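You operate a simulated robot arm through the tools that you are given. There is no shell and no other tool. Be economical: measure what you need, move in short steps, check, and stop when the job is done.

Carry out the task below with a simulated robot arm. There is one attempt and no reset: what you move stays moved.

TASK
Take the green tub and leave it in the white shoe box. Then take the blue tub and put it on the brass dish.
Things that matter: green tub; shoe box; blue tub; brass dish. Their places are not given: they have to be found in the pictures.

It is judged by the outcome, as a careful person would: the job done as asked, and still so three seconds after it is handed in. It fails if anything else is knocked over, pushed out of place, dropped, spilled or broken.

THE ROBOT
A 7-joint arm with a two-finger parallel gripper, fixed in place. Base frame: the origin is at the foot of the arm, x ahead of it, y to its left, z up; the work surface is at about z = 0. Lengths are in m, angles in degrees, forces in N, time in s.
With the tool pointing down near the work surface it reaches from about 0.24 to 0.62 m from the base axis. Its first joint turns from -66.0 to 66.0 degrees. Payload 2.6 kg.
Tool frame: the origin (TCP) lies between the finger pads and is the grasp point; the fingertips stand 0.03 m ahead of it; z points along the fingers, y is the line along which they close. The gripper opens to 0.094 m. The fingers are 0.028 m wide and 0.01 m thick; the gripper's body (0.05 by 0.096 m) begins 0.055 m behind the TCP.
Orientation is told as [roll, pitch, yaw] about the base's x, y, z axes, in that order, counted from this pose: with the fingers straight down and closing along the base's y, the tool's x points along the base's -x, its y along +y and its z along -z.

THE INTERFACE
- The arm moves only by the tool move_arm. Its argument "series" is text: rows parted by semicolons, each of 7 numbers parted by spaces: the shift along the tool's x, y, z in m, then the turn, a rotation vector about the tool's x, y, z in degrees, then the finger opening in m, from 0 to 0.094. In form: dx dy dz wx wy wz grip; .... A call has 1 to 20 rows; each row is the pose to reach, as a shift and turn from the pose commanded when the call began, along the tool's axes at that moment. A row lasts 0.2 s, in which the tool goes at most 0.05 m and 8.6 degrees; a call with a longer step from one row to the next is refused whole, and so is a gripper value outside its range. A pose out of reach is approached as far as the arm can. The call stops where the force on the tool passes 40 N (or 10 N more than at its start, if that is more) or the arm is blocked; 0.2 s more then pass. The fingers move at their own pace (about 0.072 m/s each) and stop on an object; they squeeze with about 36 N. The grip force told is the motor's: it shows also when the fingers shut on nothing. Time passes only in rows, and 0.2 s behind the last, so rows that repeat a pose let the fingers close. It gives the time, the measured TCP pose, the force on the tool (base axes), the opening and the grip force at its end, in the units of the frame above (readings bear some noise).
- Cameras (640 x 400 px; columns grow to the right, rows downward): "scene" is fixed at [0.025, 0.4209, 0.5598]; the picture's right is [-0.91, -0.40, 0.00], its down [-0.25, 0.58, -0.78] and it looks along [0.31, -0.71, -0.63] (base axes); focal length 287 px, centre (320, 200). "wrist" rides on the gripper at [-0.037, 0, -0.058] in the tool frame; the picture's right is [0.00, -1.00, 0.00], its down [0.97, 0.00, -0.24] and it looks along [0.24, 0.00, 0.97] (tool axes); focal length 218 px, centre (320, 200).
- grab_frame(camera): a new picture of that camera. No time passes.
- measure_at(camera, pixels): there is no depth. For up to 12 entries [column, row, z] of the newest picture of that camera ("zoom" is the newest enlarged one), the place [x, y] in the base frame at which the ray of that pixel passes the height z, good to about 0.002 m, but the place of the scene camera against the robot may be out by one fixed shift of up to 0.012 m in any direction. No time passes.
- close_up(camera, box): a new picture of the part [left, top, right, bottom] of that camera's present view, enlarged. No time passes.
- close_job(): hands the job in; it is judged then, once.

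Work in short steps. Measure before you move; look again where a grasp or a placing could have gone wrong, and mend it. You have 80 turns and 46 pictures in all, the two below and enlarged ones among them. Open the gripper and draw the arm clear of the work before you hand the job in, unless the task says otherwise; then end with one line.

The tools are called after "Call:" as a command line: name --argument value ..., lists and objects as JSON in quotes. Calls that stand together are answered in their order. move_arm: Moves the arm, as the interface text tells. Its arguments: {"type":"object","properties":{"series":{"type":"string"}},"required":["series"]} The other tools are called the same way: grab_frame (camera) takes a picture; measure_at (camera, pixels) gives the place at which the rays of pixels pass given heights; close_up (camera, box) takes an enlarged picture of a part of a camera's view; close_job () hands the job in.

At the start:

```text
clock: 0.0
position: [0.2222, -0.2766, 0.3076]
ee_rot: [0.0, 0.1, 0.1]
wrist_force: [-0.1, 0.5, 0.3]
gripper_width: 0.0941
finger_force: 0.0
```

scene: 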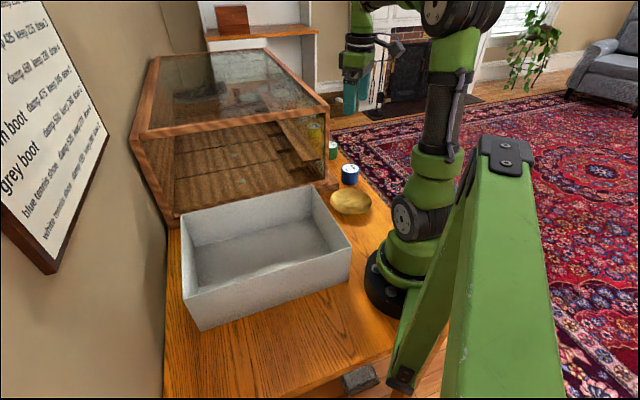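
wrist: 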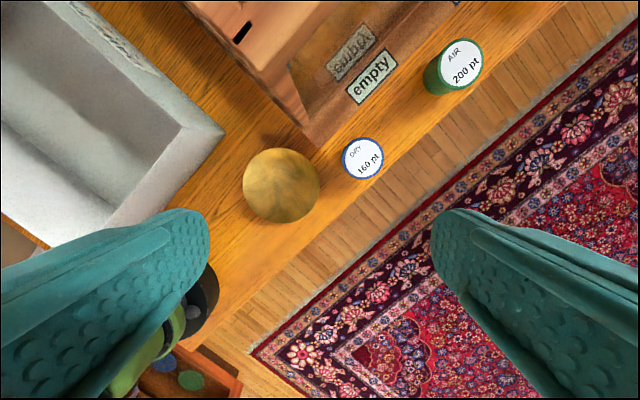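

The wrist view shows the green tub near (453,68), the blue tub near (363,158) and the dish near (281,185). I'll enlarge both views and measure these.

Call:
close_up --camera "scene" --box '[280, 110, 400, 230]'

Call:
close_up --camera "wrist" --box '[220, 0, 520, 240]'

Call:
measure_at --camera "wrist" --pixels '[[461, 63, 0.05], [461, 63, 0.06], [437, 92, 0.0], [362, 158, 0.03], [362, 158, 0.05], [281, 185, 0.02], [281, 150, 0.02], [226, 133, 0.1], [226, 133, 0.12], [307, 127, 0.0], [281, 222, 0.02]]'

Call:
measure_at --camera "scene" --pixels '[[350, 168, 0.05], [350, 186, 0.0], [333, 143, 0.05], [333, 159, 0.0], [351, 203, 0.02], [203, 330, 0.0], [351, 285, 0.0], [351, 250, 0.1], [310, 187, 0.1], [181, 215, 0.1], [195, 298, 0.1]]'

```text
3.33 times, centred on (340, 170) of scene
```

zoom: 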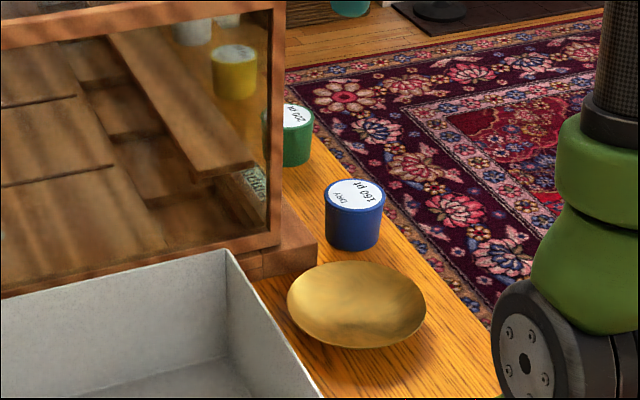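

```text
1.67 times, centred on (370, 120) of wrist
```

zoom: 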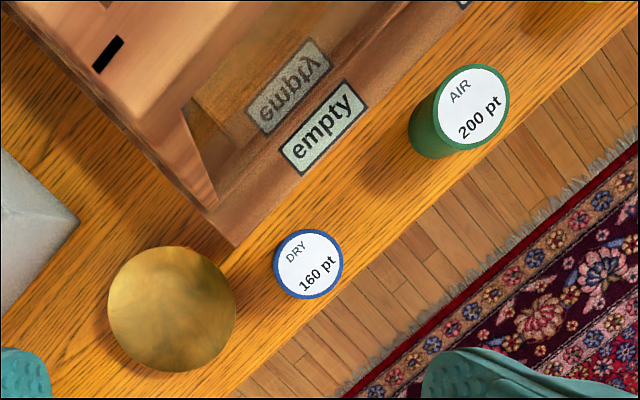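

```text
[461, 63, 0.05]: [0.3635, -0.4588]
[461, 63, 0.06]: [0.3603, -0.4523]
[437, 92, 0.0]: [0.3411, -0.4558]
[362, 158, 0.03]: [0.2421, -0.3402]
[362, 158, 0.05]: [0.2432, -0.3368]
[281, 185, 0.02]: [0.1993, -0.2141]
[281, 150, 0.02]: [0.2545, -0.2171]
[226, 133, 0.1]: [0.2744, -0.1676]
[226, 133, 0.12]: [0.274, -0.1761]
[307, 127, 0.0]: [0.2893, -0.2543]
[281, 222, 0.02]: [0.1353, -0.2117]
```

```text
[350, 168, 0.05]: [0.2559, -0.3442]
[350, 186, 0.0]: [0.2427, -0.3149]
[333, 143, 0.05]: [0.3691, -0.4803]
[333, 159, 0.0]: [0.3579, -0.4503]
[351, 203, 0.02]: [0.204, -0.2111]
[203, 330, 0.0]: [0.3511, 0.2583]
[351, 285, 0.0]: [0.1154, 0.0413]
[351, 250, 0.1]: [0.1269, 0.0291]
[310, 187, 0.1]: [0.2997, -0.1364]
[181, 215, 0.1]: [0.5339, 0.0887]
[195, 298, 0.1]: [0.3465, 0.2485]
```

Call:
measure_at --camera "zoom" --pixels '[[235, 248, 0.0], [235, 248, 0.03], [366, 104, 0.03], [473, 105, 0.06], [430, 150, 0.0], [437, 105, 0.06], [510, 100, 0.06], [274, 265, 0.05], [343, 265, 0.05], [308, 230, 0.05], [308, 299, 0.05], [205, 205, 0.05]]'

Call:
close_up --camera "scene" --box '[120, 30, 360, 180]'

```text
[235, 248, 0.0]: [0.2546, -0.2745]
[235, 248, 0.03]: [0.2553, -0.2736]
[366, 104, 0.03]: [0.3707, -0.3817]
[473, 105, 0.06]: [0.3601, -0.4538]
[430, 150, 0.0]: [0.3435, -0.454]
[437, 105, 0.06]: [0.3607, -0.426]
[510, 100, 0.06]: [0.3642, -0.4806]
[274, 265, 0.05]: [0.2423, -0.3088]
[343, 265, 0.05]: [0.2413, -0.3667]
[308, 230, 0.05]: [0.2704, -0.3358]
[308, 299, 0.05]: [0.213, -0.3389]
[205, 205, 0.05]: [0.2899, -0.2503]
```

```text
2.67 times, centred on (240, 105) of scene
```

zoom: 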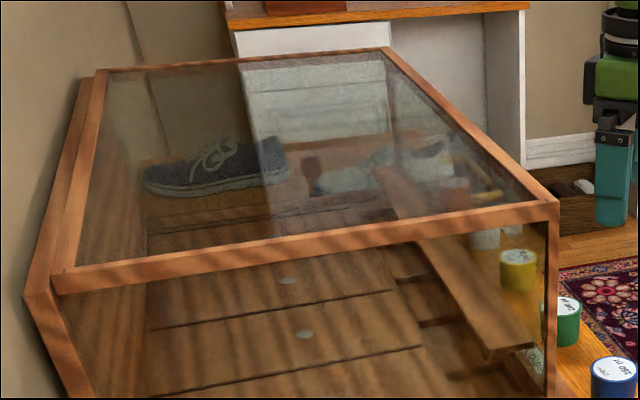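

I check the height of the glass case's near corner, at scene (329,107), and the tub heights.

Call:
measure_at --camera "scene" --pixels '[[329, 107, 0.2], [329, 107, 0.25], [329, 107, 0.3], [328, 179, 0.05], [334, 185, 0.03], [265, 49, 0.25], [346.5, 168, 0.05], [350, 176, 0.0]]'

Call:
grab_frame --camera "wrist"

Call:
measure_at --camera "wrist" --pixels '[[180, 0, 0.2], [180, 0, 0.25], [243, 31, 0.2], [243, 31, 0.25], [425, 80, 0.0], [440, 97, 0.0]]'

```text
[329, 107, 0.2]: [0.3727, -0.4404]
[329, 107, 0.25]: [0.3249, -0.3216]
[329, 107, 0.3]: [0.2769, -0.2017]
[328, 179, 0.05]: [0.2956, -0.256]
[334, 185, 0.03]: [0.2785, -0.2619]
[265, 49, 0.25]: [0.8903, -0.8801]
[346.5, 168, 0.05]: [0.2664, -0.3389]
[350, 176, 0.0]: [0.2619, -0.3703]
```

```text
40 pictures are left
```

wrist: 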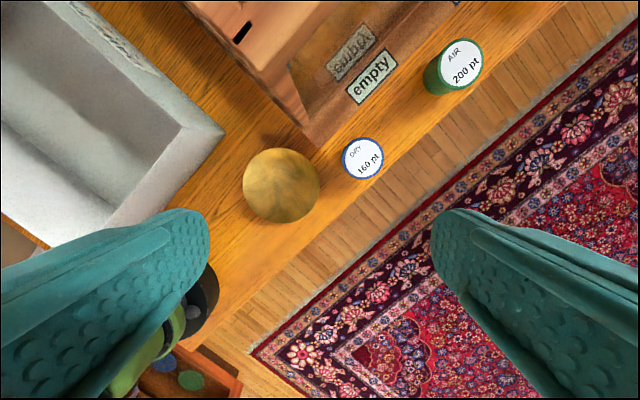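

```text
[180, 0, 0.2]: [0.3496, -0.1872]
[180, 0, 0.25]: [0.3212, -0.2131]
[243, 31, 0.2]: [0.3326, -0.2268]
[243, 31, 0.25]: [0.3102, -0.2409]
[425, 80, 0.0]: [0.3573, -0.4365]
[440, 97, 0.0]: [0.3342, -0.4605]
```

Call:
measure_at --camera "scene" --pixels '[[349.5, 184.6, 0.0], [349.5, 172.4, 0.03], [349.5, 172.4, 0.04], [349.5, 172.4, 0.05], [349.5, 172.4, 0.06], [333, 159.8, 0.0], [333, 149.8, 0.04], [333, 149.8, 0.05], [333, 149.8, 0.06], [351, 213, 0.0], [350, 188.5, 0.02]]'

```text
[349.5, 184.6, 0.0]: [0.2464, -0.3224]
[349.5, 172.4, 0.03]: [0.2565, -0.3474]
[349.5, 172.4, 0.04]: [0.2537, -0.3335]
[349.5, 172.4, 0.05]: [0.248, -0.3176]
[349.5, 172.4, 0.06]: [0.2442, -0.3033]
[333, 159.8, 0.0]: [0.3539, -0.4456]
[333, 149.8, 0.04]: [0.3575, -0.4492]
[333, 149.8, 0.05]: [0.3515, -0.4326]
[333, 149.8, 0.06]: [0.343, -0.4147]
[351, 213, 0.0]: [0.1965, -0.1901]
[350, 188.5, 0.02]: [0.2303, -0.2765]
```

Tubs are about 0.045 tall and 0.058 wide, with green at about (0.363,-0.459). I'll move above green and turn yaw to +46° so the fingers close along the case front.

Call:
move_arm --series "-0.0205 -0.027 0.02 0 0 -7.67 0.094; -0.041 -0.054 0.04 0 0 -15.33 0.094; -0.0615 -0.0815 0.065 0 0 -23 0.094; -0.082 -0.109 0.09 0 0 -30.67 0.094; -0.1025 -0.136 0.12 0 0 -38.33 0.094; -0.123 -0.163 0.15 0 0 -46 0.094; -0.123 -0.163 0.15 0 0 -46 0.094"

Call:
grab_frame --camera "wrist"

Call:
grab_frame --camera "scene"

```text
clock: 1.6
position: [0.3445, -0.4413, 0.1594]
ee_rot: [0.0, 0.1, 46.0]
wrist_force: [0.2, 0.3, 0.1]
gripper_width: 0.0939
finger_force: 0.2
```

```text
39 pictures are left
```

wrist: 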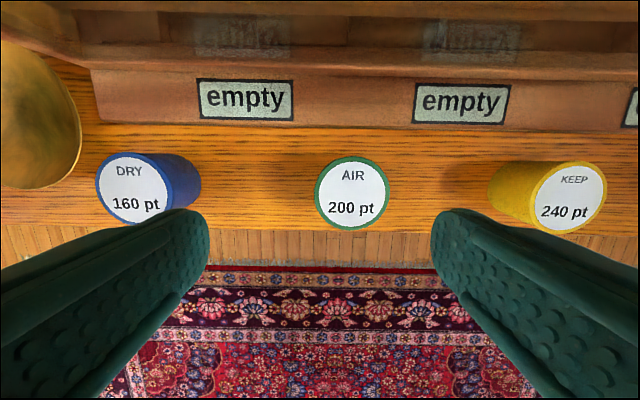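

```text
38 pictures are left
```

scene: 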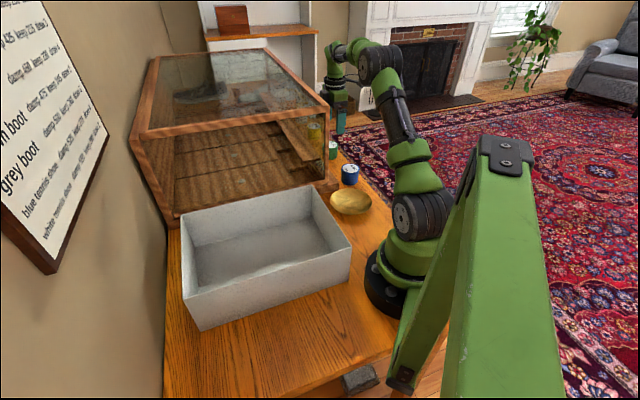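

Yaw is well aligned. I measure green's rim at (352,193), plus the blue tub, yellow tub and dish.

Call:
measure_at --camera "wrist" --pixels '[[352, 193, 0.045], [315, 193, 0.045], [390, 193, 0.045], [352, 157, 0.045], [352, 230, 0.045], [352, 120, 0.03], [352, 130, 0.0], [133, 188, 0.045], [570, 197, 0.045]]'

```text
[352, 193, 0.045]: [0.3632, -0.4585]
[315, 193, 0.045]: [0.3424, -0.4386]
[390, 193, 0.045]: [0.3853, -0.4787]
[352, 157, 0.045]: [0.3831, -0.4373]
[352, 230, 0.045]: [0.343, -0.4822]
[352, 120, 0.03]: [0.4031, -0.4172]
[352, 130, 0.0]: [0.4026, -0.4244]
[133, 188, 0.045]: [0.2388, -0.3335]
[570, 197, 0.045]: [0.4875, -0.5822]
```

Green centre is (0.363,-0.4585). I shift -0.0254 along tool y, descend to z≈0.038 and close.

Call:
move_arm --series "-0.0006 -0.0254 0.0 0 0 0 0.094; -0.0006 -0.0254 0.03 0 0 0 0.094; -0.0006 -0.0254 0.06 0 0 0 0.094; -0.0006 -0.0254 0.085 0 0 0 0.094; -0.0006 -0.0254 0.105 0 0 0 0.094; -0.0006 -0.0254 0.121 0 0 0 0.094; -0.0006 -0.0254 0.121 0 0 0 0.094"

Call:
grab_frame --camera "wrist"

```text
clock: 3.2
position: [0.3644, -0.4562, 0.0374]
ee_rot: [0.0, 0.0, 45.9]
wrist_force: [0.6, 0.5, -0.6]
gripper_width: 0.094
finger_force: 0.0
```

```text
37 pictures are left
```

wrist: 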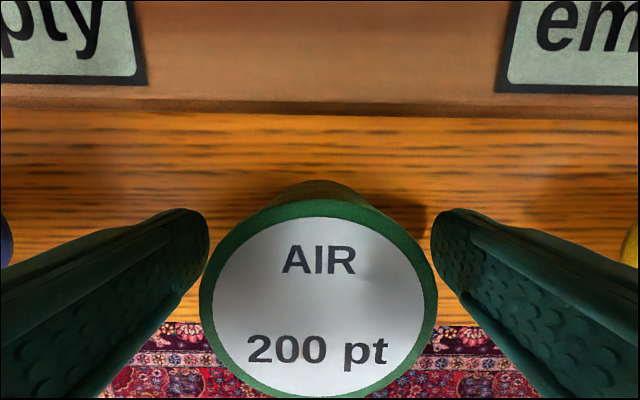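

Call:
measure_at --camera "wrist" --pixels '[[318, 300, 0.045], [318, 300, 0.05], [318, 300, 0.055], [200, 300, 0.05], [438, 300, 0.05], [318, 201, 0.05], [318, 398, 0.05]]'

```text
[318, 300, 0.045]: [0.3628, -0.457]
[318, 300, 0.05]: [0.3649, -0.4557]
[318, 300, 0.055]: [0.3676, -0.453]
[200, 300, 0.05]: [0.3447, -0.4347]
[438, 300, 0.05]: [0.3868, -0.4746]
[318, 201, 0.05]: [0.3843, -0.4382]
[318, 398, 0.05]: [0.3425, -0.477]
```

Centred. Closing.

Call:
move_arm --series "0 0 0 0 0 0 0.04; 0 0 0 0 0 0 0.04; 0 0 0 0 0 0 0.04; 0 0 0 0 0 0 0.04"

```text
clock: 4.2
position: [0.3649, -0.4563, 0.0378]
ee_rot: [-0.1, 0.0, 46.0]
wrist_force: [-0.7, 0.1, -0.4]
gripper_width: 0.0613
finger_force: 36.0
```

Gripped (0.061). Lift 0.16 and retreat along the case front to about (0.21,-0.30).

Call:
move_arm --series "0 0 -0.02 0 0 0 0.04; 0 0 -0.06 0 0 0 0.04; 0 0 -0.1 0 0 0 0.04; 0 0 -0.14 0 0 0 0.04; 0 0 -0.165 0 0 0 0.04; -0.0005 0.03 -0.165 0 0 0 0.04; 0.002 0.065 -0.165 0 0 0 0.04; 0.002 0.1 -0.165 0 0 0 0.04; 0.002 0.14 -0.165 0 0 0 0.04; 0 0.18 -0.165 0 0 0 0.04; -0.0045 0.22 -0.165 0 0 0 0.04; -0.0045 0.22 -0.165 0 0 0 0.04"

Call:
grab_frame --camera "scene"

Call:
grab_frame --camera "wrist"

```text
clock: 6.8
position: [0.2081, -0.3002, 0.2019]
ee_rot: [0.0, 0.0, 46.0]
wrist_force: [0.3, 0.0, -0.9]
gripper_width: 0.0614
finger_force: 36.0
```

```text
36 pictures are left
```

scene: 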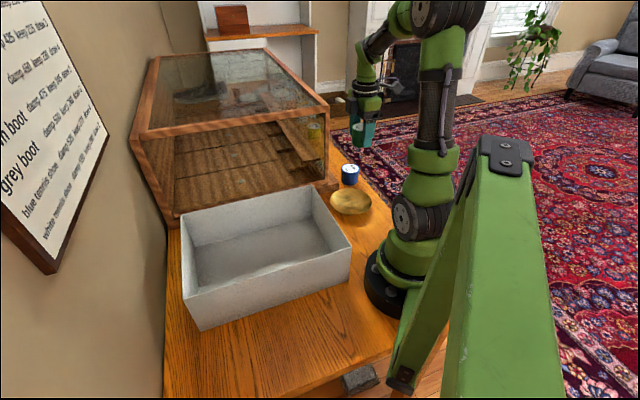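

```text
35 pictures are left
```

wrist: 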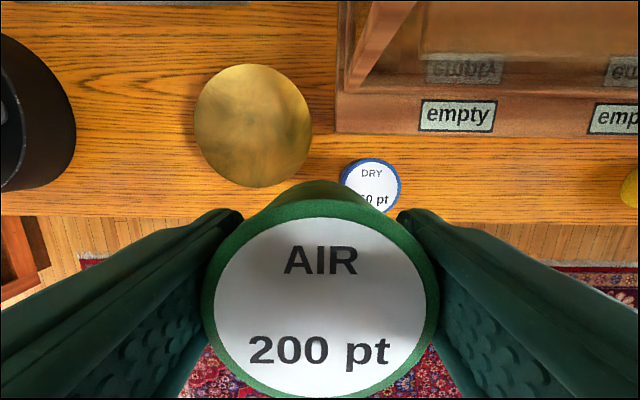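

Clear of the case. Next I go to (0.215,-0.17), then over the box at about (0.328,0.057).

Call:
move_arm --series "-0.0245 0.021 0 0 0 0 0.04; -0.049 0.0425 0 0 0 0 0.04; -0.0735 0.064 0 0 0 0 0.04; -0.098 0.085 0 0 0 0 0.04; -0.138 0.098 0 0 0 0 0.04; -0.178 0.111 0 0 0 0 0.04; -0.218 0.124 0 0 0 0 0.04; -0.258 0.137 0 0 0 0 0.04; -0.298 0.15 0 0 0 0 0.04; -0.32 0.157 0 0 0 0 0.04; -0.34 0.162 0 0 0 0 0.04; -0.34 0.162 0 0 0 0 0.04"

Call:
grab_frame --camera "scene"

Call:
grab_frame --camera "wrist"

```text
clock: 9.4
position: [0.329, 0.0573, 0.2022]
ee_rot: [0.0, 0.1, 46.0]
wrist_force: [-0.7, 0.1, -0.9]
gripper_width: 0.0615
finger_force: 36.0
```

```text
34 pictures are left
```

scene: 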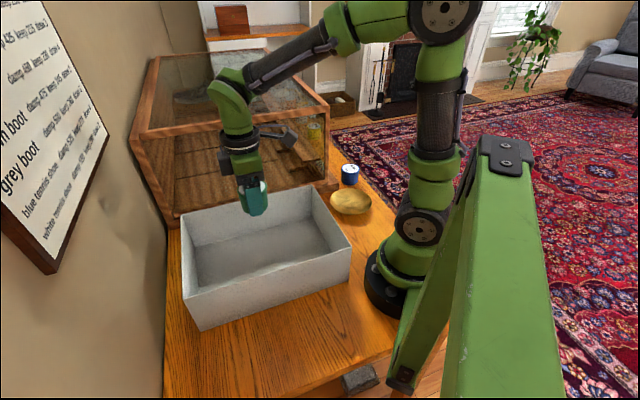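

```text
33 pictures are left
```

wrist: 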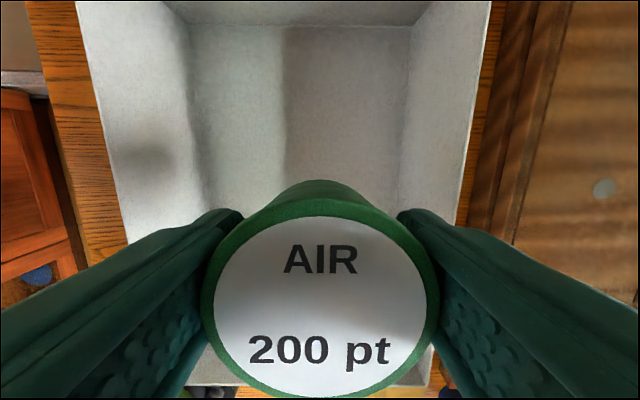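

Call:
measure_at --camera "wrist" --pixels '[[190, 22, 0.005], [410, 30, 0.005], [205, 200, 0.005], [395, 200, 0.005], [125, 240, 0.1], [456, 225, 0.1], [230, 383, 0.1], [230, 383, 0.0]]'

```text
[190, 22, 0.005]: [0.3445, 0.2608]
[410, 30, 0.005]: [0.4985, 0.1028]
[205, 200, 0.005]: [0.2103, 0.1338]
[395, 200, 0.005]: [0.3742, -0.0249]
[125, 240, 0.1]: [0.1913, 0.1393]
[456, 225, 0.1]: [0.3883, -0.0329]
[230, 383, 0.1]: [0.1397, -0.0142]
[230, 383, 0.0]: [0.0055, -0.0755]
```

I shift 0.02 toward the box's centre line and lower to just above the floor.

Call:
move_arm --series "0 0.02 0.02 0 0 0 0.04; 0 0.02 0.06 0 0 0 0.04; 0 0.02 0.1 0 0 0 0.04; 0 0.02 0.135 0 0 0 0.04; 0 0.02 0.15 0 0 0 0.04; 0 0.02 0.157 0 0 0 0.04; 0 0.02 0.157 0 0 0 0.04"

Call:
grab_frame --camera "wrist"

```text
clock: 11.0
position: [0.3153, 0.0716, 0.0439]
ee_rot: [0.0, 0.0, 46.0]
wrist_force: [0.1, -0.3, -0.9]
gripper_width: 0.0612
finger_force: 36.1
```

```text
32 pictures are left
```

wrist: 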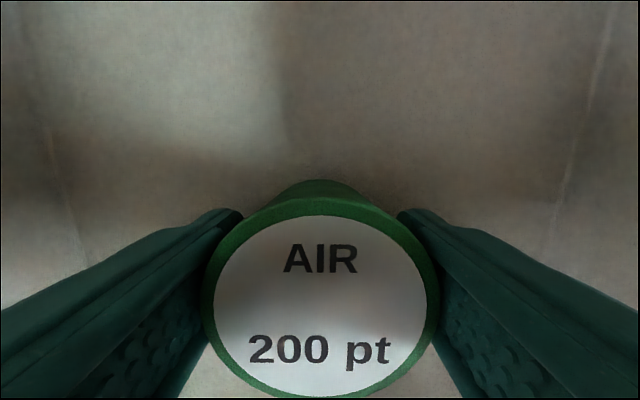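

No contact yet. I go down 2 mm more and read the force.

Call:
move_arm --series "0 0 0.002 0 0 0 0.04; 0 0 0.002 0 0 0 0.04"

```text
clock: 11.6
position: [0.315, 0.0699, 0.0424]
ee_rot: [0.0, 0.0, 46.0]
wrist_force: [0.3, -0.5, -1.8]
gripper_width: 0.0612
finger_force: 36.3
```

Call:
move_arm --series "0 0 0.001 0 0 0 0.04; 0 0 0.0015 0 0 0 0.04; 0 0 0.0015 0 0 0 0.04"

```text
clock: 12.4
position: [0.3152, 0.0717, 0.04]
ee_rot: [0.1, 0.0, 45.8]
wrist_force: [-10.9, -4.6, 28.0]
gripper_width: 0.0613
finger_force: 36.3
```

Floor contact. I ease up slightly, open and retreat upward.

Call:
move_arm --series "0 0 -0.001 0 0 0 0.04; 0 0 -0.001 0 0 0 0.085; 0 0 -0.001 0 0 0 0.085; 0 0 -0.001 0 0 0 0.085; 0 0 -0.02 0 0 0 0.085; 0 0 -0.05 0 0 0 0.085; 0 0 -0.09 0 0 0 0.085; 0 0 -0.13 0 0 0 0.085; 0 0 -0.17 0 0 0 0.085; 0 0 -0.17 0 0 0 0.085"

Call:
grab_frame --camera "wrist"

Call:
grab_frame --camera "scene"

```text
clock: 14.6
position: [0.3161, 0.0706, 0.2101]
ee_rot: [0.0, 0.0, 45.9]
wrist_force: [-0.7, 0.2, -0.1]
gripper_width: 0.0852
finger_force: 0.1
```

```text
31 pictures are left
```

wrist: 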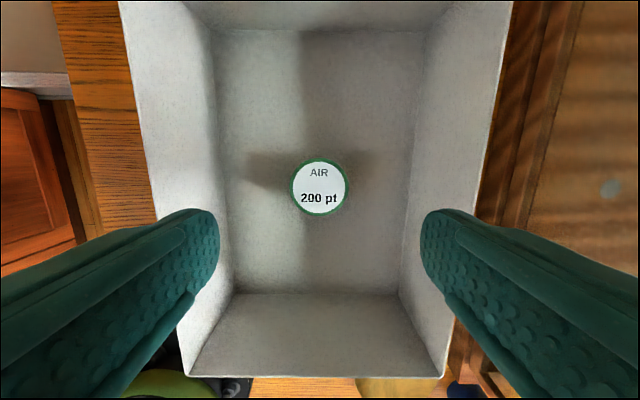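

```text
30 pictures are left
```

scene: 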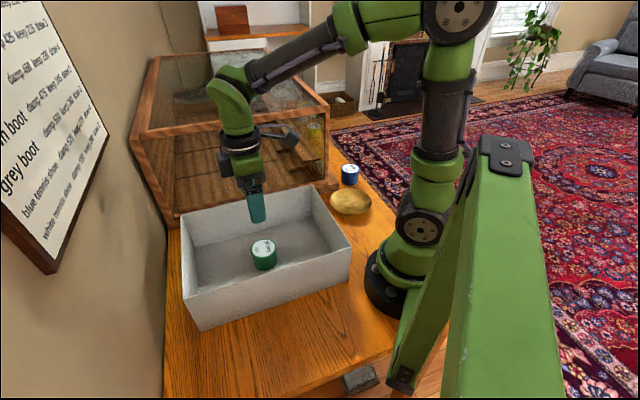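

Green stands upright in the box. I return the same way to about (0.205,-0.30) for the blue tub.

Call:
move_arm --series "0.04 -0.0155 0 0 0 0 0.094; 0.081 -0.0315 0 0 0 0 0.094; 0.122 -0.0475 0 0 0 0 0.094; 0.163 -0.0635 0 0 0 0 0.094; 0.204 -0.0795 0 0 0 0 0.094; 0.2435 -0.095 0 0 0 0 0.094; 0.2685 -0.1155 0 0 0 0 0.094; 0.2935 -0.1365 0 0 0 0 0.094; 0.3185 -0.157 0 0 0 0 0.094; 0.344 -0.178 0 0 0 0 0.094; 0.344 -0.178 0.02 0 0 0 0.094; 0.344 -0.178 0.02 0 0 0 0.094"

Call:
grab_frame --camera "wrist"

```text
clock: 17.2
position: [0.2052, -0.2993, 0.1922]
ee_rot: [0.0, -0.1, 46.1]
wrist_force: [-0.6, -0.2, -0.3]
gripper_width: 0.0942
finger_force: 0.1
```

```text
29 pictures are left
```

wrist: 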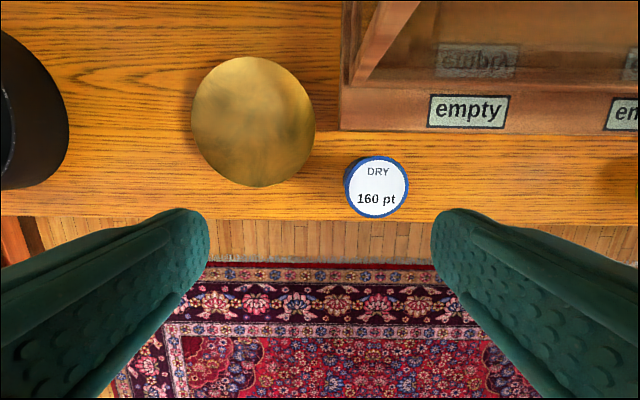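

Call:
measure_at --camera "wrist" --pixels '[[377, 187, 0.045], [347, 187, 0.045], [409, 187, 0.045], [377, 157, 0.045], [377, 218, 0.045], [253, 121, 0.02], [191, 118, 0.02], [316, 125, 0.02], [250, 57, 0.02], [255, 186, 0.02], [298, 170, 0.02], [60, 90, 0.1]]'

Call:
close_up --camera "scene" --box '[310, 150, 400, 230]'

```text
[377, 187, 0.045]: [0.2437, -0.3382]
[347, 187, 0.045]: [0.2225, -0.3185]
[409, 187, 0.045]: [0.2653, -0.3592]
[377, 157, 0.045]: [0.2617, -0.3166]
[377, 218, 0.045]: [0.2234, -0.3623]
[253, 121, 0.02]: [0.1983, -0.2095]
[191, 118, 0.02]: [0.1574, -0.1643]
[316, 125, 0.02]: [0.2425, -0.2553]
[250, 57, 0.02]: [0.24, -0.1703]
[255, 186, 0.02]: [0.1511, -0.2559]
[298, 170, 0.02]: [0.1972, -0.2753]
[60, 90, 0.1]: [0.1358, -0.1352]
```

```text
5.00 times, centred on (355, 190) of scene
```

zoom: 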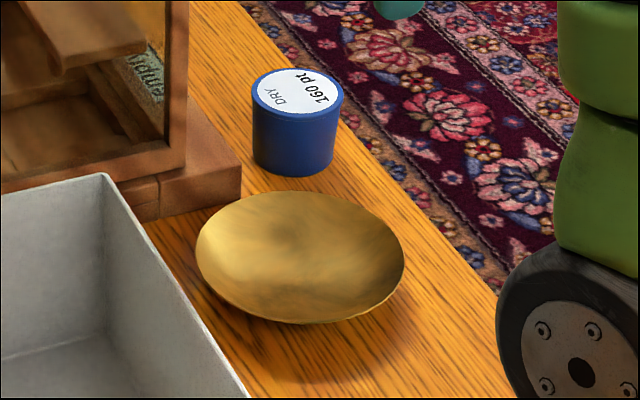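

Blue is at (0.2435,-0.3385) and the dish at (0.198,-0.211) with radius about 0.063. I'll grip blue a little higher (TCP z≈0.046) so the fingers clear the dish when placing, with the opening at 0.085.

Call:
move_arm --series "0.001 -0.03 0 0 0 0 0.085; 0.0016 -0.0551 0.01 0 0 0 0.085; 0.0016 -0.0551 0.05 0 0 0 0.085; 0.0016 -0.0551 0.09 0 0 0 0.085; 0.0016 -0.0551 0.125 0 0 0 0.085; 0.0016 -0.0551 0.146 0 0 0 0.085; 0.0016 -0.0551 0.146 0 0 0 0.085"

Call:
grab_frame --camera "wrist"

```text
clock: 18.8
position: [0.2415, -0.342, 0.0434]
ee_rot: [0.0, 0.0, 46.1]
wrist_force: [0.2, -0.1, 0.5]
gripper_width: 0.085
finger_force: 0.0
```

```text
27 pictures are left
```

wrist: 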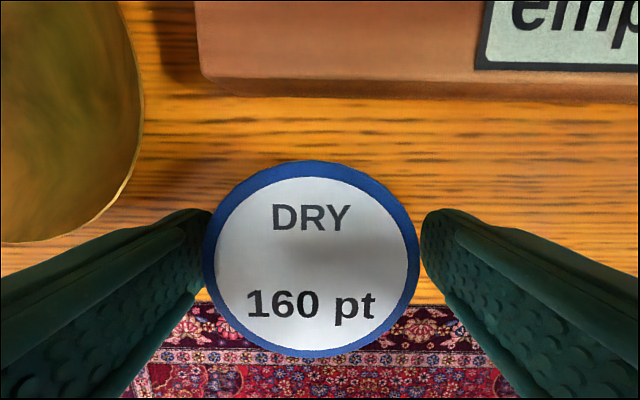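

Blue's centre (312,258) is about 4 mm off in tool -x and 2 mm in +y. I correct that and close.

Call:
move_arm --series "-0.004 0.002 0 0 0 0 0.085; -0.004 0.002 0 0 0 0 0.085; -0.004 0.002 0 0 0 0 0.04; -0.004 0.002 0 0 0 0 0.04; -0.004 0.002 0 0 0 0 0.04; -0.004 0.002 0 0 0 0 0.04"

Call:
grab_frame --camera "wrist"

```text
clock: 20.2
position: [0.2422, -0.3366, 0.0461]
ee_rot: [-0.1, 0.0, 46.0]
wrist_force: [0.1, 0.9, 1.0]
gripper_width: 0.0603
finger_force: 36.7
```

```text
26 pictures are left
```

wrist: 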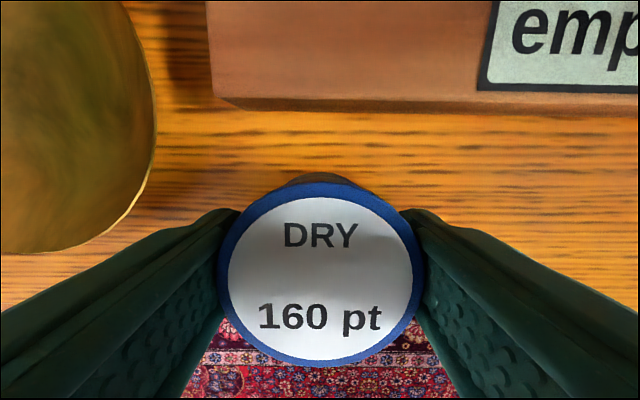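

Gripped. I lift, move over the dish at z≈0.1 and look.

Call:
move_arm --series "0 0 -0.02 0 0 0 0.04; 0 0 -0.055 0 0 0 0.04; 0 0 -0.074 0 0 0 0.04; 0 0.035 -0.074 0 0 0 0.04; -0.01 0.07 -0.074 0 0 0 0.04; -0.035 0.1 -0.074 0 0 0 0.04; -0.0604 0.1195 -0.074 0 0 0 0.04; -0.0604 0.1195 -0.054 0 0 0 0.04; -0.0604 0.1195 -0.054 0 0 0 0.04"

Call:
grab_frame --camera "wrist"

Call:
close_up --camera "scene" --box '[290, 130, 410, 230]'

```text
clock: 22.2
position: [0.201, -0.2082, 0.0968]
ee_rot: [0.0, 0.0, 46.1]
wrist_force: [-0.3, 0.6, -1.2]
gripper_width: 0.0604
finger_force: 36.0
```

```text
25 pictures are left
```

wrist: 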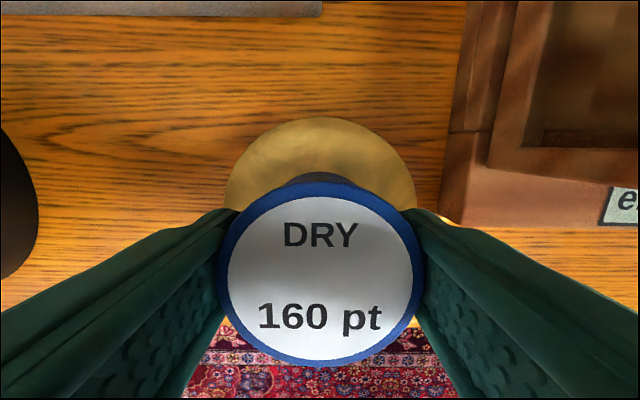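

```text
4.00 times, centred on (350, 180) of scene
```

zoom: 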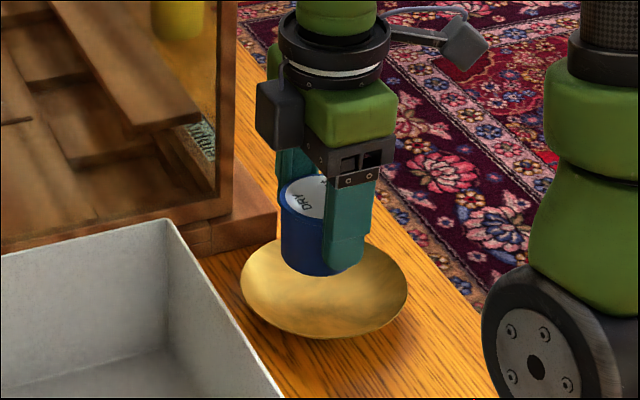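

Call:
measure_at --camera "wrist" --pixels '[[320, 117, 0.015], [320, 117, 0.02], [225, 200, 0.02], [416, 200, 0.02], [250, 146, 0.02], [391, 146, 0.02]]'

```text
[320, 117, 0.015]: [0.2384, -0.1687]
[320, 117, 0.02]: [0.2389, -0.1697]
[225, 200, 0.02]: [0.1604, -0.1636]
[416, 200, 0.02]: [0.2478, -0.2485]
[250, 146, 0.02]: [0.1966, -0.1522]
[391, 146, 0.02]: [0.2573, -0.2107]
```

Aligned to about 3 mm. I lower to z≈0.059, then step down until contact.

Call:
move_arm --series "0.003 0 0.015 0 0 0 0.04; 0.003 0 0.03 0 0 0 0.04; 0.003 0 0.038 0 0 0 0.04; 0.003 0 0.038 0 0 0 0.04"

Call:
close_up --camera "scene" --box '[310, 150, 400, 230]'

```text
clock: 23.2
position: [0.1972, -0.2111, 0.0585]
ee_rot: [-0.1, -0.1, 46.0]
wrist_force: [-0.2, 0.3, -2.4]
gripper_width: 0.0601
finger_force: 35.8
```

```text
5.00 times, centred on (355, 190) of scene
```

zoom: 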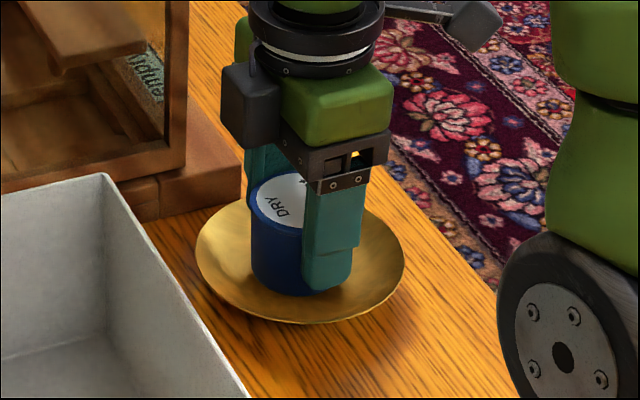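

Call:
move_arm --series "0 0 0.0015 0 0 0 0.04; 0 0 0.003 0 0 0 0.04; 0 0 0.003 0 0 0 0.04"

```text
clock: 24.0
position: [0.1983, -0.2125, 0.0564]
ee_rot: [0.0, 0.0, 46.0]
wrist_force: [-0.2, 0.5, -0.9]
gripper_width: 0.0603
finger_force: 36.4
```

Call:
move_arm --series "0 0 0.001 0 0 0 0.04; 0 0 0.002 0 0 0 0.04; 0 0 0.002 0 0 0 0.04"

```text
clock: 24.8
position: [0.1975, -0.2121, 0.0553]
ee_rot: [0.0, 0.0, 46.0]
wrist_force: [-0.1, 0.6, -1.0]
gripper_width: 0.0604
finger_force: 35.8
```

Call:
move_arm --series "0 0 0.001 0 0 0 0.04; 0 0 0.002 0 0 0 0.04; 0 0 0.002 0 0 0 0.04"

```text
clock: 25.6
position: [0.1979, -0.2118, 0.0529]
ee_rot: [-0.1, 0.0, 46.0]
wrist_force: [0.1, -0.1, -0.1]
gripper_width: 0.0603
finger_force: 36.2
```

Call:
move_arm --series "0 0 0.001 0 0 0 0.04; 0 0 0.001 0 0 0 0.04"

```text
clock: 26.2
position: [0.1977, -0.2112, 0.0522]
ee_rot: [0.0, 0.0, 46.0]
wrist_force: [0.3, 0.0, -1.4]
gripper_width: 0.06
finger_force: 36.1
```

Call:
move_arm --series "0 0 0.001 0 0 0 0.04; 0 0 0.001 0 0 0 0.04"

```text
clock: 26.8
position: [0.1974, -0.2111, 0.0513]
ee_rot: [0.0, -0.1, 46.0]
wrist_force: [0.4, 0.7, -1.5]
gripper_width: 0.0598
finger_force: 36.3
```

Call:
move_arm --series "0 0 0.001 0 0 0 0.04; 0 0 0.001 0 0 0 0.04"

Call:
close_up --camera "scene" --box '[310, 150, 400, 230]'

```text
clock: 27.4
position: [0.1974, -0.2116, 0.0504]
ee_rot: [-0.1, -0.1, 46.0]
wrist_force: [0.6, -0.3, -1.0]
gripper_width: 0.0597
finger_force: 35.7
```

```text
5.00 times, centred on (355, 190) of scene
```

zoom: 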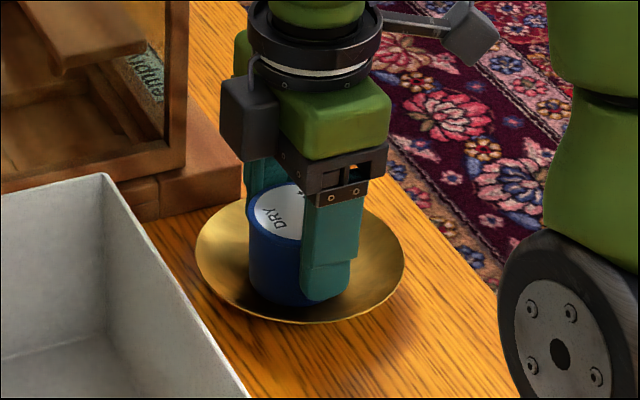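

Call:
move_arm --series "0 0 0.001 0 0 0 0.04; 0 0 0.001 0 0 0 0.04"

```text
clock: 28.0
position: [0.1976, -0.2111, 0.0502]
ee_rot: [0.0, 0.0, 46.1]
wrist_force: [-6.0, 5.8, 21.2]
gripper_width: 0.0597
finger_force: 36.1
```

Contact with the dish. I ease up slightly, open modestly (0.074) and rise straight up.

Call:
move_arm --series "0 0 -0.0008 0 0 0 0.04; 0 0 -0.0008 0 0 0 0.072; 0 0 -0.0008 0 0 0 0.072; 0 0 -0.0008 0 0 0 0.072; 0 0 -0.015 0 0 0 0.074; 0 0 -0.04 0 0 0 0.074; 0 0 -0.08 0 0 0 0.08; 0 0 -0.12 0 0 0 0.08; 0 0 -0.16 0 0 0 0.08; 0 0 -0.16 0 0 0 0.08"

Call:
grab_frame --camera "wrist"

Call:
close_up --camera "scene" --box '[170, 130, 410, 290]'

```text
clock: 30.2
position: [0.1993, -0.2093, 0.2117]
ee_rot: [0.0, 0.1, 45.9]
wrist_force: [-0.6, -0.1, 0.0]
gripper_width: 0.0799
finger_force: 0.1
```

```text
21 pictures are left
```

wrist: 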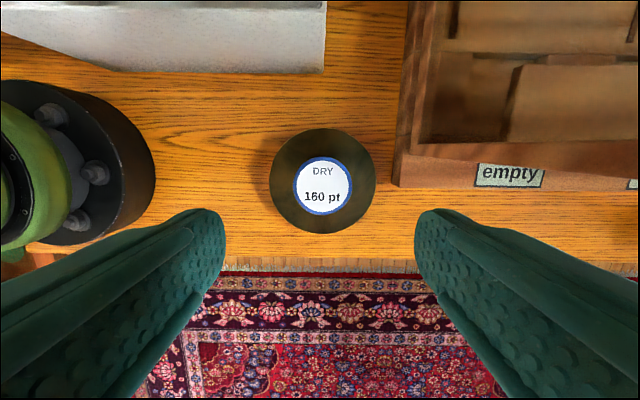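

```text
2.50 times, centred on (290, 210) of scene
```

zoom: 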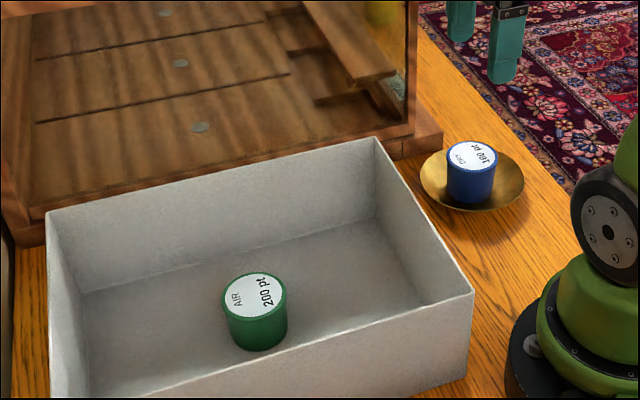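

Both tubs stand upright where asked, and the gripper is open and clear. I raise the arm a little more and hand in.

Call:
move_arm --series "0 0 -0.03 0 0 0 0.08; 0 0 -0.06 0 0 0 0.08; 0 0 -0.06 0 0 0 0.08"

Call:
close_job

```text
clock: 31.0
position: [0.1982, -0.2098, 0.2718]
ee_rot: [0.0, 0.0, 45.9]
wrist_force: [-0.7, -0.7, 0.2]
gripper_width: 0.08
finger_force: 0.0
```

```text
The job is handed in.
```

The job is handed in: the green tub stands upright in the white shoe box and the blue tub stands upright on the brass dish, with no sign in the last pictures of anything else being disturbed.
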